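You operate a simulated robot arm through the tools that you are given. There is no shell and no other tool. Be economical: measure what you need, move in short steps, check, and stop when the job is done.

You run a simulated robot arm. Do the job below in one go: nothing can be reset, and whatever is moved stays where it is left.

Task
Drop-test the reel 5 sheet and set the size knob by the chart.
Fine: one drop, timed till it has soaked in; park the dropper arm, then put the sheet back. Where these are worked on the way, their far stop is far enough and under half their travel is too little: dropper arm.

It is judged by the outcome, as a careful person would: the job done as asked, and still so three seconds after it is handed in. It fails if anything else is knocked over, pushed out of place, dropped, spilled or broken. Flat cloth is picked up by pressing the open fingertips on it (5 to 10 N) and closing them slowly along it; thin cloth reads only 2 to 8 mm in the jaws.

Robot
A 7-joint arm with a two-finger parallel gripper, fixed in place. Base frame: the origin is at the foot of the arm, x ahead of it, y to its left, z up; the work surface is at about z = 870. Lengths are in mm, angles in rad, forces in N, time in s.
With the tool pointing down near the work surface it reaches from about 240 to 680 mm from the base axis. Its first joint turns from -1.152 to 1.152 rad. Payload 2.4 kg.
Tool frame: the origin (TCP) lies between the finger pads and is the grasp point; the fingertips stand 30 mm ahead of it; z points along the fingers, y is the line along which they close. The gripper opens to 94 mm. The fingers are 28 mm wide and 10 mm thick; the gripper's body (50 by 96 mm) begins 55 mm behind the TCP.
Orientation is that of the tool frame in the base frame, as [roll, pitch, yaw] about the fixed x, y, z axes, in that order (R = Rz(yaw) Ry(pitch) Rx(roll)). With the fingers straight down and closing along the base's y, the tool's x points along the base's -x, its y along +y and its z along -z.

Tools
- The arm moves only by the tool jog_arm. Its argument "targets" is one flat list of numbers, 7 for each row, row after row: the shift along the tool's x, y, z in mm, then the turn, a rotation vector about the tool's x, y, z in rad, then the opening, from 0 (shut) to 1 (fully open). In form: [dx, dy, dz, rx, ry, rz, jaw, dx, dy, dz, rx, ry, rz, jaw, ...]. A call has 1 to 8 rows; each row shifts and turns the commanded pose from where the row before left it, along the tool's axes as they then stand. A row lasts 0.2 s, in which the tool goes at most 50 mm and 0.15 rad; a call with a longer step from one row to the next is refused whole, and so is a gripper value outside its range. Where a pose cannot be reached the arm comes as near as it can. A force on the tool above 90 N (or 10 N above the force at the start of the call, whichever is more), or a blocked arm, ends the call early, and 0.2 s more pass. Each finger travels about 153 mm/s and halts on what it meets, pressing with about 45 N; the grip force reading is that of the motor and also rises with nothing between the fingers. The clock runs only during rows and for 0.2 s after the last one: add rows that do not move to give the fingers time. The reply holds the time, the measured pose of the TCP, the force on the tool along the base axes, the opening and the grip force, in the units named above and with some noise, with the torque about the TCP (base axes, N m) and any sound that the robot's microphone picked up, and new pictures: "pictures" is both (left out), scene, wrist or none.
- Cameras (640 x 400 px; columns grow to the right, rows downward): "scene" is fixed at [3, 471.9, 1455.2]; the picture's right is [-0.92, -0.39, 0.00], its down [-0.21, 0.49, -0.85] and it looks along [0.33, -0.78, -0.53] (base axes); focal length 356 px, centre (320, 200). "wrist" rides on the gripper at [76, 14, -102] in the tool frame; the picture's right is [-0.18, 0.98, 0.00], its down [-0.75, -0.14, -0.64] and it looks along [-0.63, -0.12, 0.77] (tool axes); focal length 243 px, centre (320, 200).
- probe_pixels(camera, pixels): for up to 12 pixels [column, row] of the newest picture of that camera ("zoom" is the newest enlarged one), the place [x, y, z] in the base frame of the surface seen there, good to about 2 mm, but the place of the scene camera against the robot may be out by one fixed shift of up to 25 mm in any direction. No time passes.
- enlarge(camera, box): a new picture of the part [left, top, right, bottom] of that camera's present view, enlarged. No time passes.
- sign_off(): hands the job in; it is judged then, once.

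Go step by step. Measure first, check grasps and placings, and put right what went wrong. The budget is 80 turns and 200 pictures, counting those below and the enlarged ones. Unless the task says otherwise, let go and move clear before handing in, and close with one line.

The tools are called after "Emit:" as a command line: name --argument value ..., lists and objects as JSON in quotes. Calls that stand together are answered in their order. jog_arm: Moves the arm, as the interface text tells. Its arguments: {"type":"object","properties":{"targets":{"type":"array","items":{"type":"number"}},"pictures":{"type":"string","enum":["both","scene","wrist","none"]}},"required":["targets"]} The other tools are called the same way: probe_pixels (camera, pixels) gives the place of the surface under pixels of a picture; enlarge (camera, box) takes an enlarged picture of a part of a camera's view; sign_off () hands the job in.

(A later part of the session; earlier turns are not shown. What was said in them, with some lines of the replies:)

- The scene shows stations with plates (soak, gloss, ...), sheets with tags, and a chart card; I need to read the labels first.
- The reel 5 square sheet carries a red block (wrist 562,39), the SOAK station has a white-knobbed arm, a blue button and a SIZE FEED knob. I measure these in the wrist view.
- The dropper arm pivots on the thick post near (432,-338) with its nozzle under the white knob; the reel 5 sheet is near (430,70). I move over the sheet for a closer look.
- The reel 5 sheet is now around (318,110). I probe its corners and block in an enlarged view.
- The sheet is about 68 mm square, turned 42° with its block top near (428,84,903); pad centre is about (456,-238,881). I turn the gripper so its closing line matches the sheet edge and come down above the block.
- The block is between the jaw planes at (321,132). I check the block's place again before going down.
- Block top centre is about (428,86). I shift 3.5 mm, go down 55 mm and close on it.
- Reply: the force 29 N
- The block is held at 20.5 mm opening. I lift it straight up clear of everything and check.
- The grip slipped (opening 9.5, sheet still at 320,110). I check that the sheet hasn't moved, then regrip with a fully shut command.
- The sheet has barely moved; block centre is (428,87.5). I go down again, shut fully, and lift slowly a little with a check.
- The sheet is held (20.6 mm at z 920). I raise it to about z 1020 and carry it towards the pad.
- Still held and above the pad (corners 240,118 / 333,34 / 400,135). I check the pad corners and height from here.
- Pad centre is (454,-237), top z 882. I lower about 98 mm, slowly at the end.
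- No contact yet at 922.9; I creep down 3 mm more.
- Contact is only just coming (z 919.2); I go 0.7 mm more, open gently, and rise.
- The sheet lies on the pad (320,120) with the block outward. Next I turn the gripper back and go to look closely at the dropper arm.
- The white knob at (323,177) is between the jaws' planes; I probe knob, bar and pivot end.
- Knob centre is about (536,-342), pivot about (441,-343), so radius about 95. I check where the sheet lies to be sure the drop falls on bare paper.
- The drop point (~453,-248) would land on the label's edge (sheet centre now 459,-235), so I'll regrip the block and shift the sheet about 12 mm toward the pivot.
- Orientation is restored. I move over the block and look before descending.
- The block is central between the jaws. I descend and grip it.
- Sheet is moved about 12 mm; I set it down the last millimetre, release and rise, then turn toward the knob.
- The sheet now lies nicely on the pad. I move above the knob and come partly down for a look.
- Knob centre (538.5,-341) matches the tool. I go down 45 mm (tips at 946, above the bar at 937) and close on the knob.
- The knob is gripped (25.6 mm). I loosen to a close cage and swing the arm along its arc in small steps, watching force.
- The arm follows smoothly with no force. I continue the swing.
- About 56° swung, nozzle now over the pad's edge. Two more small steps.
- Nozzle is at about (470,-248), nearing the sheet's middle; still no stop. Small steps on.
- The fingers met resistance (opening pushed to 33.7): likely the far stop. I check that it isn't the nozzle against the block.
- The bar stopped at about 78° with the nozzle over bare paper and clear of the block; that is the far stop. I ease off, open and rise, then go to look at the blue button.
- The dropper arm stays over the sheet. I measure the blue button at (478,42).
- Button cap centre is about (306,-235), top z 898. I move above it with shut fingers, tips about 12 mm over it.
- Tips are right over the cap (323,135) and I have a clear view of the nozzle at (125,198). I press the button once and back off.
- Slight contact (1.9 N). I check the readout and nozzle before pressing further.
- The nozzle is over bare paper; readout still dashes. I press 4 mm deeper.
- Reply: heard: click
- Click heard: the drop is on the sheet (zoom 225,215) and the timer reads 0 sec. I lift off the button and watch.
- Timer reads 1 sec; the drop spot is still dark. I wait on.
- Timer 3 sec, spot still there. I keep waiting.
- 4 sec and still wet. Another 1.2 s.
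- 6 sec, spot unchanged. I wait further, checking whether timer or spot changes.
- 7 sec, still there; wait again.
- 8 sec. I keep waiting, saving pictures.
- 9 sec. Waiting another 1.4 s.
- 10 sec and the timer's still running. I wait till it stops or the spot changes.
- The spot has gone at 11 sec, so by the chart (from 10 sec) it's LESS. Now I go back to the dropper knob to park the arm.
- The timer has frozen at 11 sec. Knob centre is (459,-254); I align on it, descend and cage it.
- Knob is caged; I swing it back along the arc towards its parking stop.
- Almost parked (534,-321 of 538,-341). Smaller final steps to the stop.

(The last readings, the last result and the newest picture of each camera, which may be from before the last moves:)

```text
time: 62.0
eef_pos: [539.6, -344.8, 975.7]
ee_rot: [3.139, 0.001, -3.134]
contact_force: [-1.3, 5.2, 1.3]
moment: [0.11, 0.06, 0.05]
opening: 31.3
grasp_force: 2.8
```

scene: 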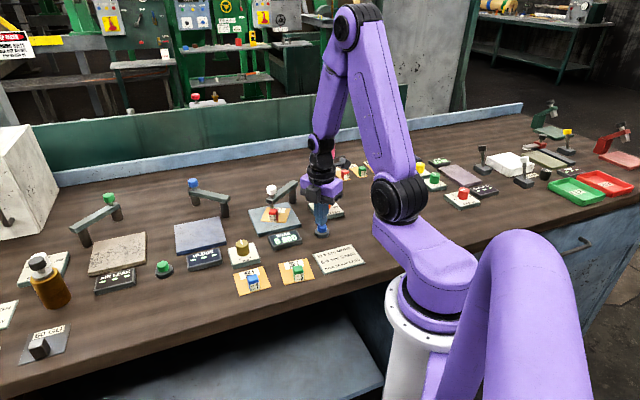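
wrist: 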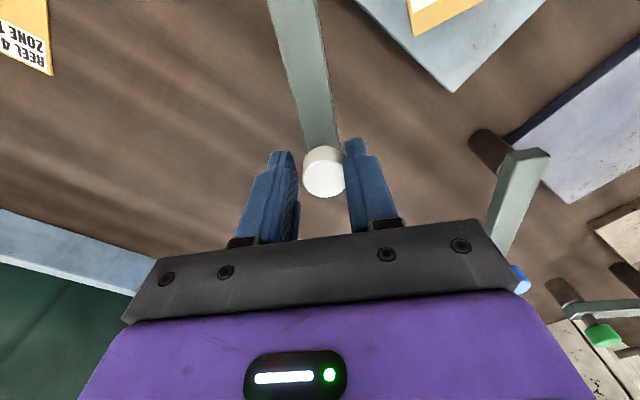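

The park stop is reached (5 N, fingers pushed open). I ease off, rise, and move back to above the sheet.

Emit:
jog_arm --targets '[0, 3, 0, 0, 0, 0, 0.4, 0, 0, 0, 0, 0, 0, 0.5, 0, 0, -40, 0, 0, 0, 0.5, 0, 0, -45, 0, 0, 0, 0.5, 24, 29.4, 0, 0, 0, 0, 0.5, 24, 29.4, 0, 0, 0, 0, 0.5, 24, 29.4, 0, 0, 0, 0, 0.5, 24, 29.4, 0, 0, 0, 0, 0.5]' --pictures "none"

Emit:
jog_arm --targets '[0, 0, 0, 0, 0, 0.143, 0.5, 0, 0, 0, 0, 0, 0.143, 0.5, 0, 0, 0, 0, 0, 0.143, 0.5, 0, 0, 0, 0, 0, 0.143, 0.5, 0, 0, 0, 0, 0, 0.143, 0.5, 0, 0, 0, 0, 0, 0.143, 0.5, 0, 0, 0, 0, 0, 0.143, 0.5, 0, 0, 0, 0, 0, 0.143, 0.5]' --pictures "none"

Emit:
jog_arm --targets '[0, 0, 25, 0, 0, 0.143, 0.5, 0, 0, 30, 0, 0, 0, 0.5, 0, 0, 0, 0, 0, 0, 0.5]' --pictures "both"

```text
time: 63.8
eef_pos: [440.7, -224.1, 1059.5]
ee_rot: [-3.141, -0.001, -3.135]
contact_force: [1.4, 0.1, 0.1]
moment: [-0.02, -0.01, -0.02]
opening: 47.1
grasp_force: 0.0
```

```text
time: 65.6
eef_pos: [442.2, -225.3, 1060.1]
ee_rot: [-3.141, 0.0, 2.002]
contact_force: [0.2, 0.0, 0.3]
moment: [0.0, -0.01, -0.01]
opening: 47.0
grasp_force: 0.1
```

```text
time: 66.4
eef_pos: [441.7, -226.3, 1005.1]
ee_rot: [3.141, 0.0, 1.862]
contact_force: [0.2, -1.0, -0.6]
moment: [0.02, -0.05, 0.0]
opening: 46.8
grasp_force: 0.0
```

scene: 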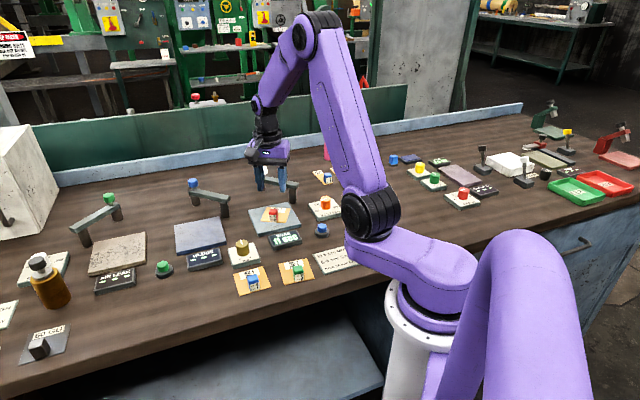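
wrist: 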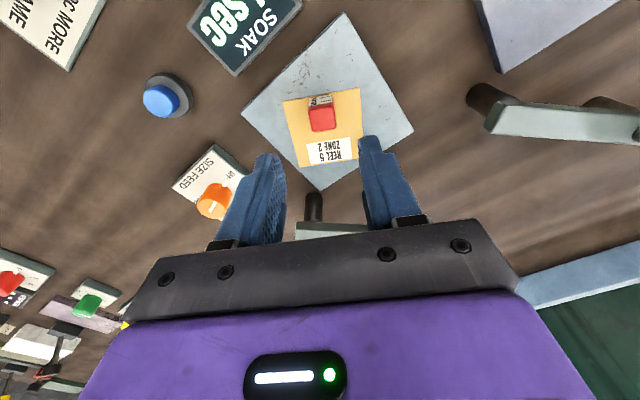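

Block centred between the jaws. I make a small correction, descend, and grip.

Emit:
jog_arm --targets '[1.4, 2, 30, 0, 0, 0.011, 0.5, 0, 0, 30, 0, 0, 0, 0.5, 0, 0, 18, 0, 0, 0, 0.5, 0, 0, 5.5, 0, 0, 0, 0.5, 0, 0, 0, 0, 0, 0, 0.35, 0, 0, 0, 0, 0, 0, 0.2, 0, 0, 0, 0, 0, 0, 0, 0, 0, 0, 0, 0, 0, 0]' --pictures "none"

Emit:
jog_arm --targets '[0, 0, -3, 0, 0, 0, 0, 0, 0, -10, 0, 0, 0, 0, 0, 0, -30, 0, 0, 0, 0, 0, 0, -30, 0, 0, 0, 0, 0, 0, -27, 0, 0, 0, 0, 0, 0, 0, 0, 0, 0, 0]' --pictures "wrist"

```text
time: 68.2
eef_pos: [443.7, -224.4, 922.6]
ee_rot: [-3.141, 0.0, 1.851]
contact_force: [-0.5, 0.2, 0.8]
moment: [0.01, 0.0, 0.01]
opening: 20.7
grasp_force: 44.9
```

```text
time: 69.6
eef_pos: [443.8, -224.8, 1022.0]
ee_rot: [3.141, 0.001, 1.852]
contact_force: [-0.3, 0.3, 1.0]
moment: [0.0, -0.03, 0.02]
opening: 20.8
grasp_force: 45.5
```

wrist: 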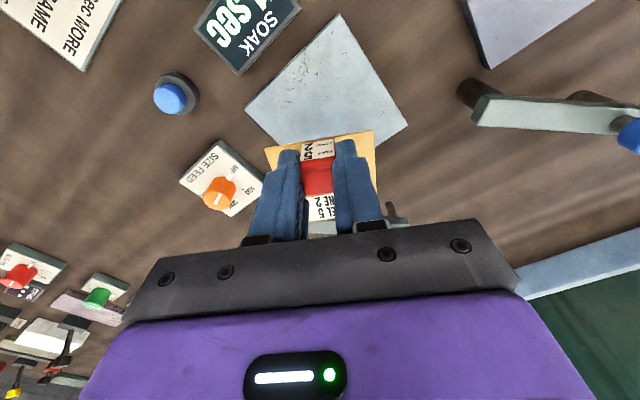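

Held. I turn the sheet back by 0.447 rad and carry it to its original place.

Emit:
jog_arm --targets '[0, 0, 0, 0, 0, -0.149, 0, 0, 0, 0, 0, 0, -0.149, 0, 0, 0, 0, 0, 0, -0.149, 0, 0, 0, 0, 0, 0, 0, 0]' --pictures "none"

Emit:
jog_arm --targets '[34.86, 27.8, 0, 0, 0, 0, 0, 34.86, 27.8, 0, 0, 0, 0, 0, 34.86, 27.8, 0, 0, 0, 0, 0, 34.86, 27.8, 0, 0, 0, 0, 0, 34.86, 27.8, 0, 0, 0, 0, 0, 34.86, 27.8, 0, 0, 0, 0, 0, 34.86, 27.8, 0, 0, 0, 0, 0, 0, 0, 0, 0, 0, 0, 0]' --pictures "wrist"

```text
time: 70.6
eef_pos: [442.7, -223.7, 1021.9]
ee_rot: [-3.14, -0.001, 2.3]
contact_force: [-0.6, -0.9, -1.1]
moment: [0.02, 0.0, 0.02]
opening: 20.7
grasp_force: 45.2
```

```text
time: 72.4
eef_pos: [426.0, 89.6, 1021.5]
ee_rot: [3.141, -0.001, 2.298]
contact_force: [0.6, -0.1, -0.5]
moment: [0.01, 0.0, 0.03]
opening: 20.7
grasp_force: 45.0
```

wrist: 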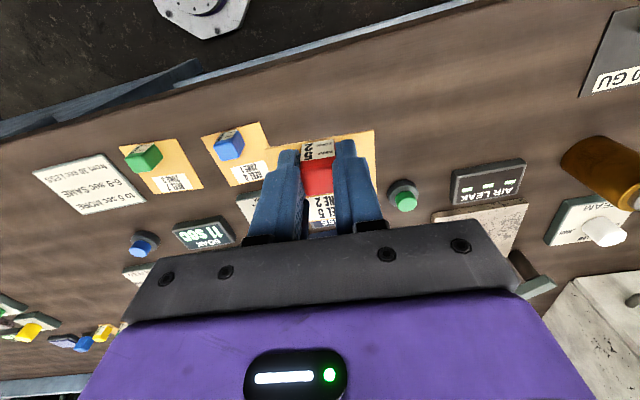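

In position within 2 mm; I correct and lower most of the way.

Emit:
jog_arm --targets '[-2.7, -0.6, 20, 0, 0, 0, 0, 0, 0, 35, 0, 0, 0, 0, 0, 0, 35, 0, 0, 0, 0, 0, 0, 15, 0, 0, 0, 0, 0, 0, 3, 0, 0, 0, 0, 0, 0, 0, 0, 0, 0, 0]' --pictures "none"

Emit:
jog_arm --targets '[0, 0, 1.5, 0, 0, 0, 0, 0, 0, 0, 0, 0, 0, 0]' --pictures "none"

```text
time: 73.8
eef_pos: [427.5, 85.6, 914.0]
ee_rot: [3.141, 0.001, 2.297]
contact_force: [0.4, -0.1, -1.0]
moment: [0.01, -0.01, -0.03]
opening: 20.7
grasp_force: 45.0
```

```text
time: 74.4
eef_pos: [427.7, 85.7, 912.3]
ee_rot: [-3.141, -0.001, 2.298]
contact_force: [0.0, -0.5, -0.4]
moment: [0.01, -0.01, 0.0]
opening: 20.9
grasp_force: 45.0
```

Still free at 912. I nudge 1 mm in y and creep down.

Emit:
jog_arm --targets '[0.9, 0.8, 1, 0, 0, 0, 0, 0, 0, 0.8, 0, 0, 0, 0, 0, 0, 0, 0, 0, 0, 0]' --pictures "none"

Emit:
jog_arm --targets '[0, 0, 0.8, 0, 0, 0, 0, 0, 0, 0, 0, 0, 0, 0]' --pictures "none"

```text
time: 75.2
eef_pos: [426.8, 86.2, 911.8]
ee_rot: [3.14, 0.002, 2.3]
contact_force: [-0.9, 0.3, -0.6]
moment: [-0.01, 0.02, -0.02]
opening: 20.6
grasp_force: 45.1
```

```text
time: 75.8
eef_pos: [426.7, 86.4, 909.9]
ee_rot: [3.141, 0.001, 2.297]
contact_force: [0.1, 0.5, -1.1]
moment: [0.02, 0.01, 0.01]
opening: 20.7
grasp_force: 45.2
```

Right at the table height; 0.8 mm more, then release and rise.

Emit:
jog_arm --targets '[0, 0, 0.8, 0, 0, 0, 0, 0, 0, 0, 0, 0, 0, 0.25, 0, 0, 0, 0, 0, 0, 0.45, 0, 0, 0, 0, 0, 0, 0.5, 0, 0, -30, 0, 0, 0, 0.5, 0, 0, -45, 0, 0, 0, 0.5, 0, 0, -45, 0, 0, 0, 0.5, 0, 0, 0, 0, 0, 0, 0.5]' --pictures "both"

Emit:
enlarge --camera "scene" --box '[290, 180, 370, 240]'

Emit:
probe_pixels --camera "wrist" --pixels '[[284, 91], [355, 78], [357, 142], [319, 103]]'

```text
time: 77.6
eef_pos: [428.2, 87.3, 1029.7]
ee_rot: [-3.141, 0.001, 2.299]
contact_force: [0.3, 0.1, -0.1]
moment: [0.01, -0.01, 0.02]
opening: 46.6
grasp_force: 0.1
```

scene: 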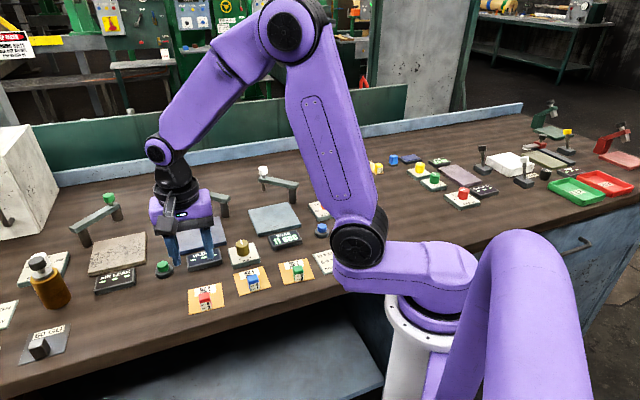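
wrist: 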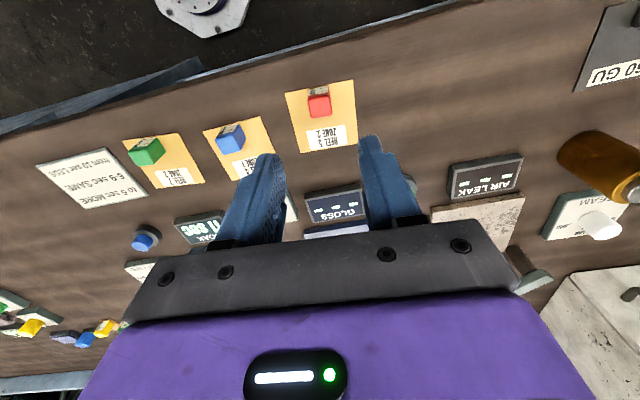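

```text
6.67 times, centred on (330, 210) of scene
```

zoom: 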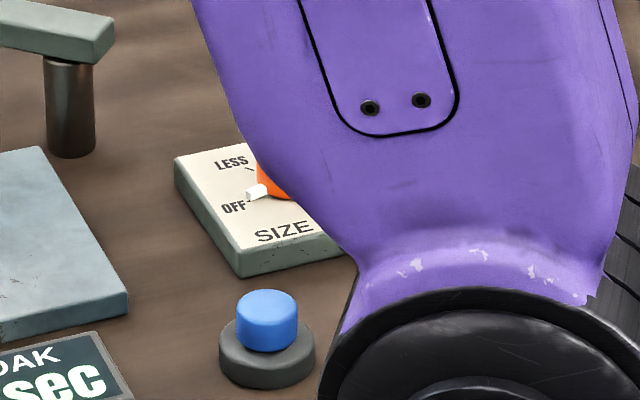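

```text
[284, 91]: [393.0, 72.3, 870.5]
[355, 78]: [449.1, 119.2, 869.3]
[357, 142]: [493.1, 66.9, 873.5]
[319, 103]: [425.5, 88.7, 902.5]
```

The sheet is back within ~2 mm of its first place. Now to the SIZE FEED knob: pointer is at OFF and needs to go to LESS; I move above it for measuring.

Emit:
jog_arm --targets '[0, 0, 0, 0, 0, -0.14, 0.5, 0, 0, 0, 0, 0, -0.14, 0.5, 0, 0, 0, 0, 0, -0.14, 0.5, 0, 0, 0, 0, 0, -0.14, 0.5, 0, 0, 0, 0, 0, -0.14, 0.5, 0, 0, 0, 0, 0, -0.142, 0.5, 0, 0, 0, 0, 0, 0, 0.5]' --pictures "none"

Emit:
jog_arm --targets '[5, -30, 0, 0, 0, 0, 0.5, 10, -46, 0, 0, 0, 0, 0.5, 10, -46, 0, 0, 0, 0, 0.5, 10, -46, 0, 0, 0, 0, 0.5, 10, -46, 0, 0, 0, 0, 0.5, 10, -46, 0, 0, 0, 0, 0.5, 10, -46, 0, 0, 0, 0, 0.5, 10, -46, 0, 0, 0, 0, 0.5]' --pictures "none"

Emit:
jog_arm --targets '[10, -40, 0, 0, 0, 0, 0.5, 5, -18, 0, 0, 0, 0, 0.5, 0, 0, 0, 0, 0, 0, 0.5]' --pictures "wrist"

```text
time: 79.2
eef_pos: [426.8, 88.1, 1029.4]
ee_rot: [3.14, 0.001, -3.139]
contact_force: [0.4, 0.1, -0.3]
moment: [-0.02, 0.01, 0.02]
opening: 47.4
grasp_force: 0.0
```

```text
time: 81.0
eef_pos: [351.2, -264.2, 1030.2]
ee_rot: [3.141, -0.001, -3.141]
contact_force: [-0.3, -0.1, -0.9]
moment: [0.01, 0.0, 0.02]
opening: 46.9
grasp_force: 0.1
```

```text
time: 81.8
eef_pos: [336.3, -324.0, 1028.2]
ee_rot: [3.14, -0.001, 3.141]
contact_force: [-0.6, 0.2, -0.1]
moment: [0.0, -0.02, -0.01]
opening: 47.0
grasp_force: 0.2
```

wrist: 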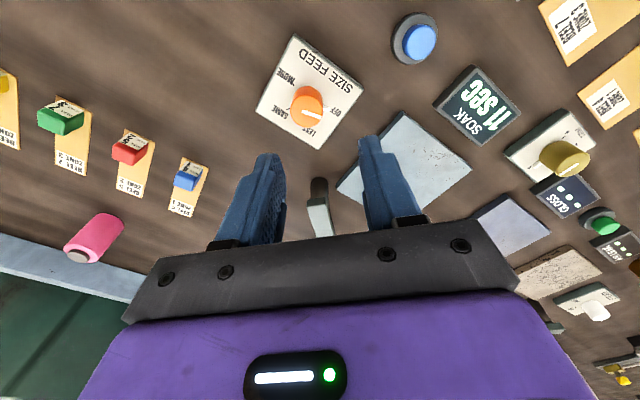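

Emit:
enlarge --camera "wrist" --box '[250, 30, 370, 150]'

Emit:
probe_pixels --camera "wrist" --pixels '[[306, 104], [290, 104], [324, 104], [306, 89], [308, 120], [338, 114], [308, 131], [277, 113], [283, 78], [318, 108], [331, 111]]'

```text
3.33 times, centred on (310, 90) of wrist
```

zoom: 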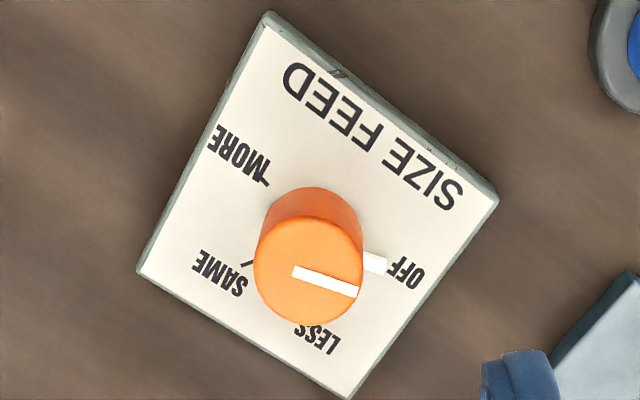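

```text
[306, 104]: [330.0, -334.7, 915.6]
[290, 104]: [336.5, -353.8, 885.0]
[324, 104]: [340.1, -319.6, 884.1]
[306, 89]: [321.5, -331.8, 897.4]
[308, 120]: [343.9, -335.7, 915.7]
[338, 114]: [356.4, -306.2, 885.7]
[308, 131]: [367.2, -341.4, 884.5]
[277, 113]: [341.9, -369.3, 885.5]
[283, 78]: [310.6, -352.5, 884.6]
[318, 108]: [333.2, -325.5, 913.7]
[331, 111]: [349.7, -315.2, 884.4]
```

Knob centre is (336,-335), top 915.6, about 28 mm across; OFF lies at +55°, LESS about -12°, so it needs about 67° clockwise from above. I descend and grip the knob.

Emit:
probe_pixels --camera "wrist" --pixels '[[294, 85], [288, 109], [309, 126], [306, 96], [306, 126], [291, 111], [322, 111], [284, 109], [291, 84]]'

Emit:
jog_arm --targets '[0, -11, 10, 0, 0, 0, 0.5, 0, 0, 40, 0, 0, 0, 0.5, 0, 0, 30, 0, 0, 0, 0.5, 0, 0, 0, 0, 0, 0, 0.5]' --pictures "wrist"

```text
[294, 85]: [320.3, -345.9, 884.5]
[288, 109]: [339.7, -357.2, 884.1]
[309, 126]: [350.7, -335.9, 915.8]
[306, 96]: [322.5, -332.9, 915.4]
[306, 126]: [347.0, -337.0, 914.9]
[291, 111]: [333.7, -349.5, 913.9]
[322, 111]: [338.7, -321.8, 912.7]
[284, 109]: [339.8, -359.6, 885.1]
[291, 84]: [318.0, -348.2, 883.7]
```

```text
time: 82.8
eef_pos: [337.6, -333.9, 947.7]
ee_rot: [3.141, 0.001, 3.139]
contact_force: [0.9, 1.2, 0.3]
moment: [-0.02, 0.0, -0.03]
opening: 47.1
grasp_force: 0.0
```

wrist: 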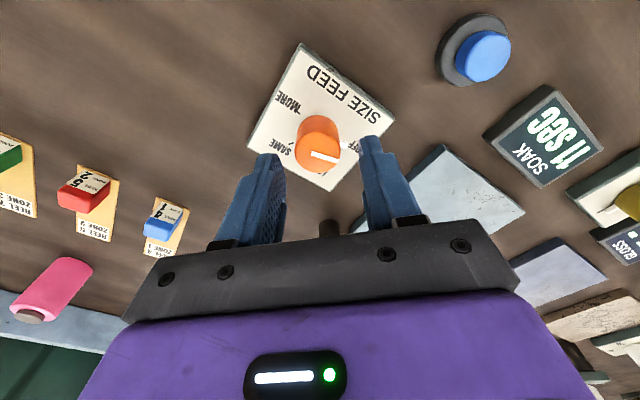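

Centre confirmed (336,-335.6); tick spacing about 66–67°. I finish the descent and grip.

Emit:
jog_arm --targets '[1.3, -1.5, 10, 0, 0, 0, 0.5, 0, 0, 10, 0, 0, 0, 0.5, 0, 0, 0, 0, 0, 0, 0.4, 0, 0, 0, 0, 0, 0, 0.25, 0, 0, 0, 0, 0, 0, 0, 0, 0, 0, 0, 0, 0, 0]' --pictures "wrist"

```text
time: 84.2
eef_pos: [335.8, -336.0, 928.8]
ee_rot: [-3.141, 0.001, 3.139]
contact_force: [-0.8, 2.3, -3.1]
moment: [-0.07, -0.39, -0.19]
opening: 29.2
grasp_force: 45.1
```

wrist: 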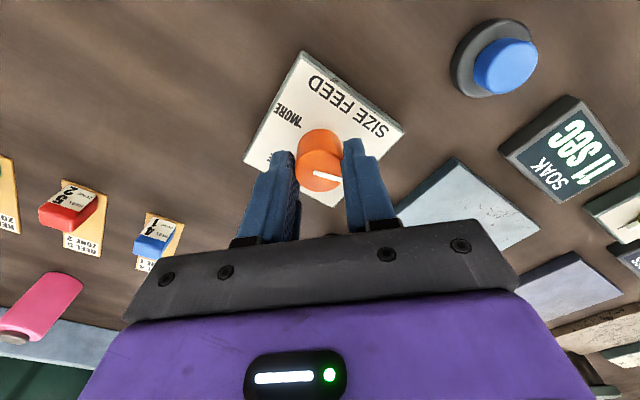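

Gripped at 29 mm. I turn clockwise about 67° in small steps.

Emit:
jog_arm --targets '[0, 0, 0, 0, 0, 0.13, 0, 0, 0, 0, 0, 0, 0.13, 0, 0, 0, 0, 0, 0, 0.13, 0, 0, 0, 0, 0, 0, 0.13, 0, 0, 0, 0, 0, 0, 0, 0]' --pictures "wrist"

```text
time: 85.4
eef_pos: [336.0, -335.8, 928.5]
ee_rot: [-3.141, -0.001, 2.618]
contact_force: [-1.3, -2.7, -17.8]
moment: [-0.3, -0.24, -0.01]
opening: 29.5
grasp_force: 45.3
```

wrist: 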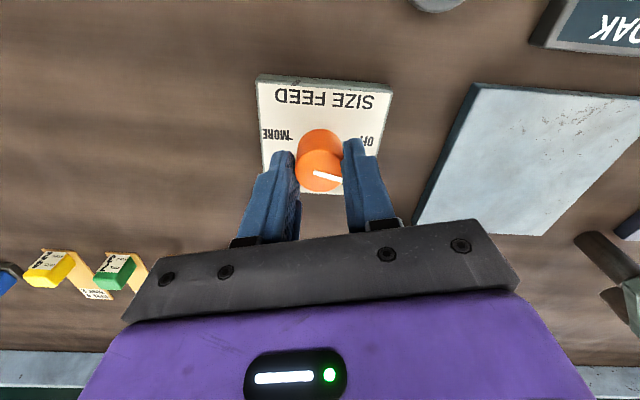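

The knob turns with the gripper. I continue the remaining 0.65 rad.

Emit:
jog_arm --targets '[0, 0, 0, 0, 0, 0.13, 0, 0, 0, 0, 0, 0, 0.13, 0, 0, 0, 0, 0, 0, 0.13, 0, 0, 0, 0, 0, 0, 0.13, 0, 0, 0, 0, 0, 0, 0.13, 0, 0, 0, 0, 0, 0, 0, 0]' --pictures "both"

Emit:
enlarge --camera "wrist" --box '[240, 50, 420, 220]'

Emit:
enlarge --camera "scene" --box '[280, 170, 380, 240]'

```text
time: 86.8
eef_pos: [335.7, -336.2, 927.4]
ee_rot: [-3.141, -0.002, 1.969]
contact_force: [1.3, 0.3, -23.3]
moment: [-0.23, -0.12, -0.02]
opening: 29.4
grasp_force: 45.2
```

scene: 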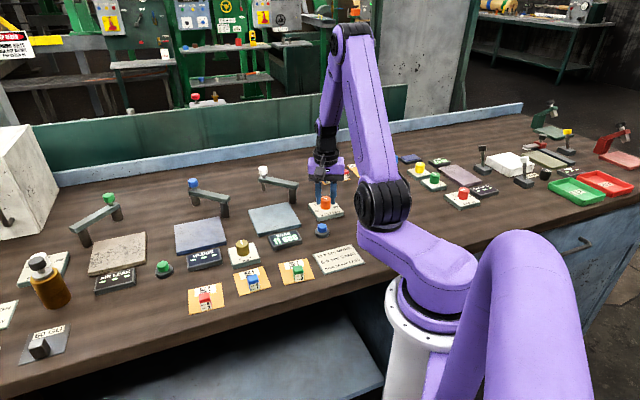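
wrist: 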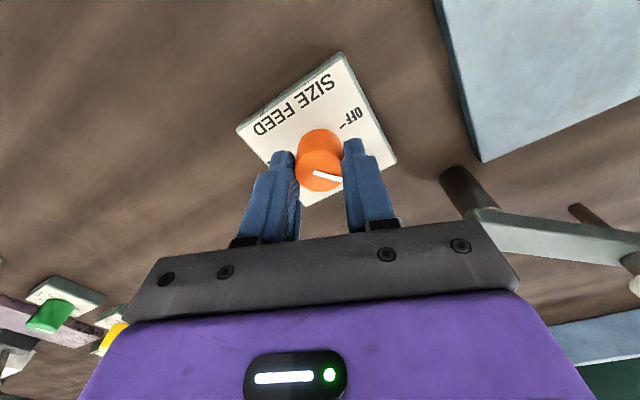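

```text
2.35 times, centred on (330, 135) of wrist
```

zoom: 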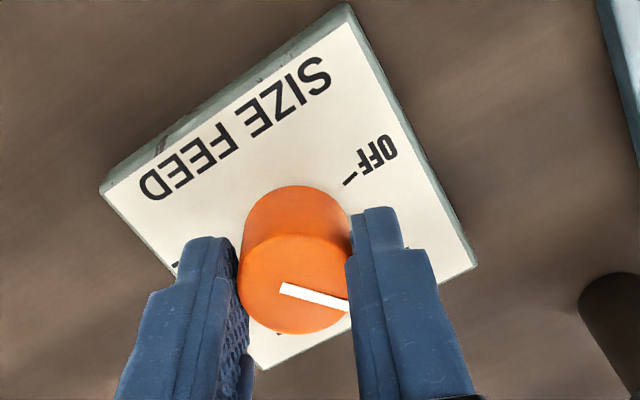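

```text
5.71 times, centred on (330, 205) of scene
```

zoom: 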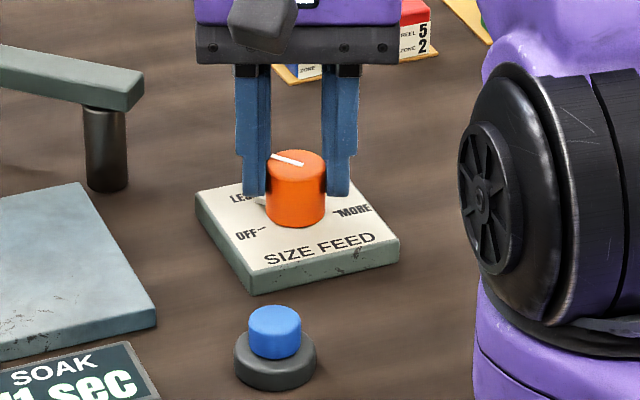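

The pointer has gone to the LESS side. I release, rise straight up and check.

Emit:
jog_arm --targets '[0, 0, 0, 0, 0, 0, 0.35, 0, 0, 0, 0, 0, 0, 0.5, 0, 0, -20, 0, 0, 0, 0.5, 0, 0, -40, 0, 0, 0, 0.5, 0, 0, -40, 0, 0, 0, 0.5, 0, 0, 0, 0, 0, 0, 0.5]' --pictures "wrist"

Emit:
enlarge --camera "scene" --box '[290, 180, 370, 236]'

Emit:
enlarge --camera "wrist" --box '[250, 20, 390, 140]'

```text
time: 88.2
eef_pos: [336.1, -334.8, 1029.8]
ee_rot: [-3.141, 0.001, 1.971]
contact_force: [0.9, -0.1, -0.3]
moment: [-0.01, 0.0, 0.01]
opening: 47.0
grasp_force: 0.0
```

wrist: 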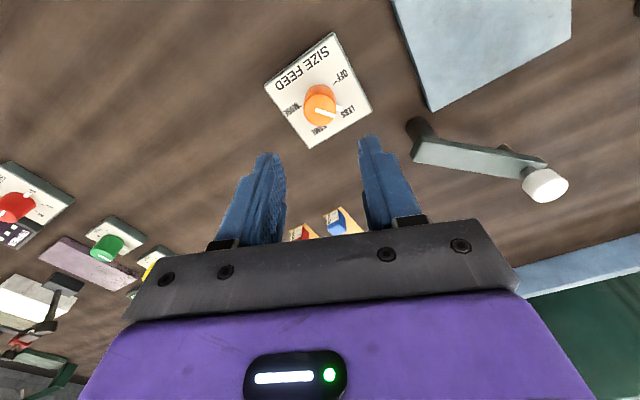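

```text
7.14 times, centred on (330, 208) of scene
```

zoom: 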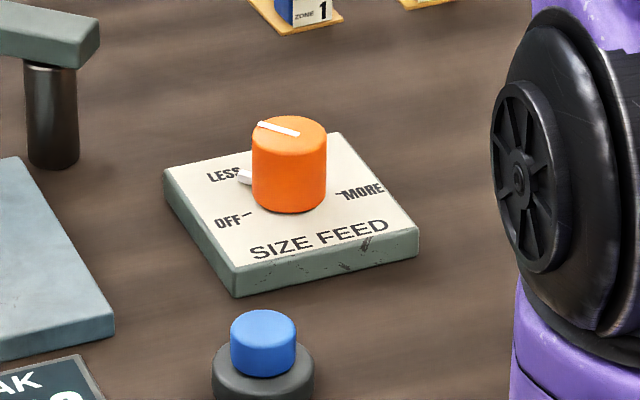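

```text
3.33 times, centred on (320, 80) of wrist
```

zoom: 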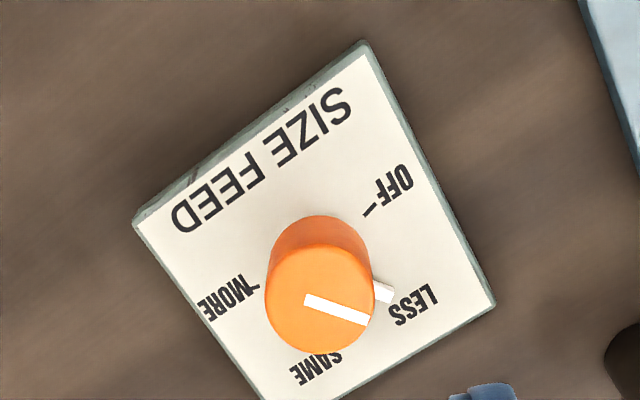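

The tab covers the LESS tick at (383,290). I check its angle and the overall scene.

Emit:
probe_pixels --camera "zoom" --pixels '[[383, 292], [390, 295], [371, 210], [258, 287], [364, 216], [412, 305], [393, 181]]'

Emit:
enlarge --camera "scene" --box '[160, 150, 400, 320]'

```text
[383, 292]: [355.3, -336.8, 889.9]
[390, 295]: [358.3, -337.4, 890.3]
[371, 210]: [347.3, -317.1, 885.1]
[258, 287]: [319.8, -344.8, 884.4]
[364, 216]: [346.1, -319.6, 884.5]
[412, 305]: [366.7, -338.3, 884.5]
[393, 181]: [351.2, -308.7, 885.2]
```

```text
2.35 times, centred on (280, 235) of scene
```

zoom: 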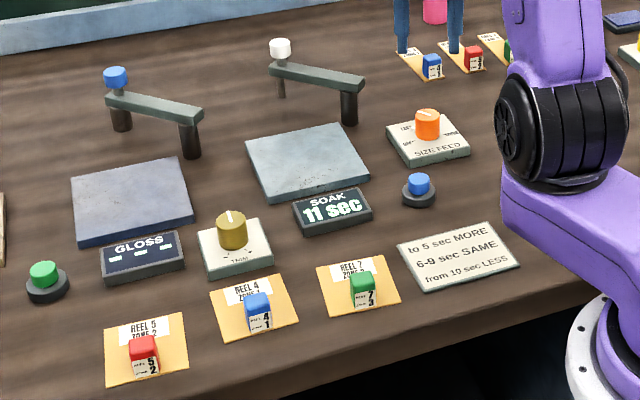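

The tab angle matches LESS within a few degrees. One closer look at whether the tick is centred under the tab.

Emit:
enlarge --camera "wrist" --box '[315, 85, 365, 125]'

Emit:
enlarge --camera "scene" --box '[310, 195, 340, 216]'

```text
10.00 times, centred on (340, 105) of wrist
```

zoom: 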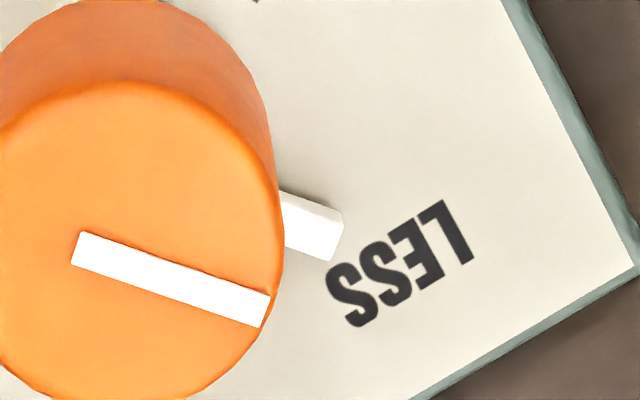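

```text
16.00 times, centred on (325, 206) of scene
```

zoom: 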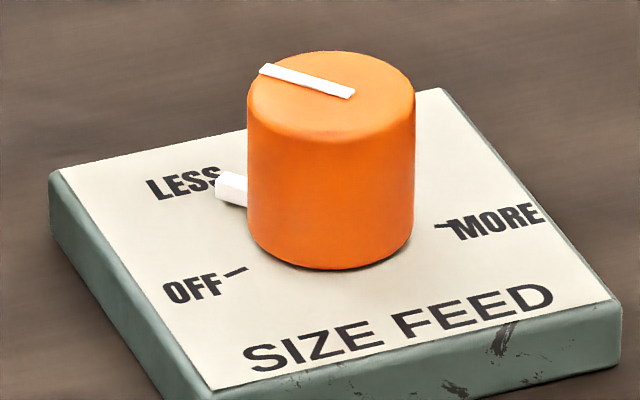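

The tab sits on LESS, hiding its tick. The readout shows 11 sec, the dropper arm is parked, the sheet is back and the gripper is clear, so I hand in.

Emit:
sign_off

```text
The job is handed in.
```

I drop-tested the reel 5 sheet with one drop. It soaked in at 11 s, so by the chart I set the size knob to LESS; the dropper arm is parked at its stop and the sheet is back within about 2 mm of where it was.
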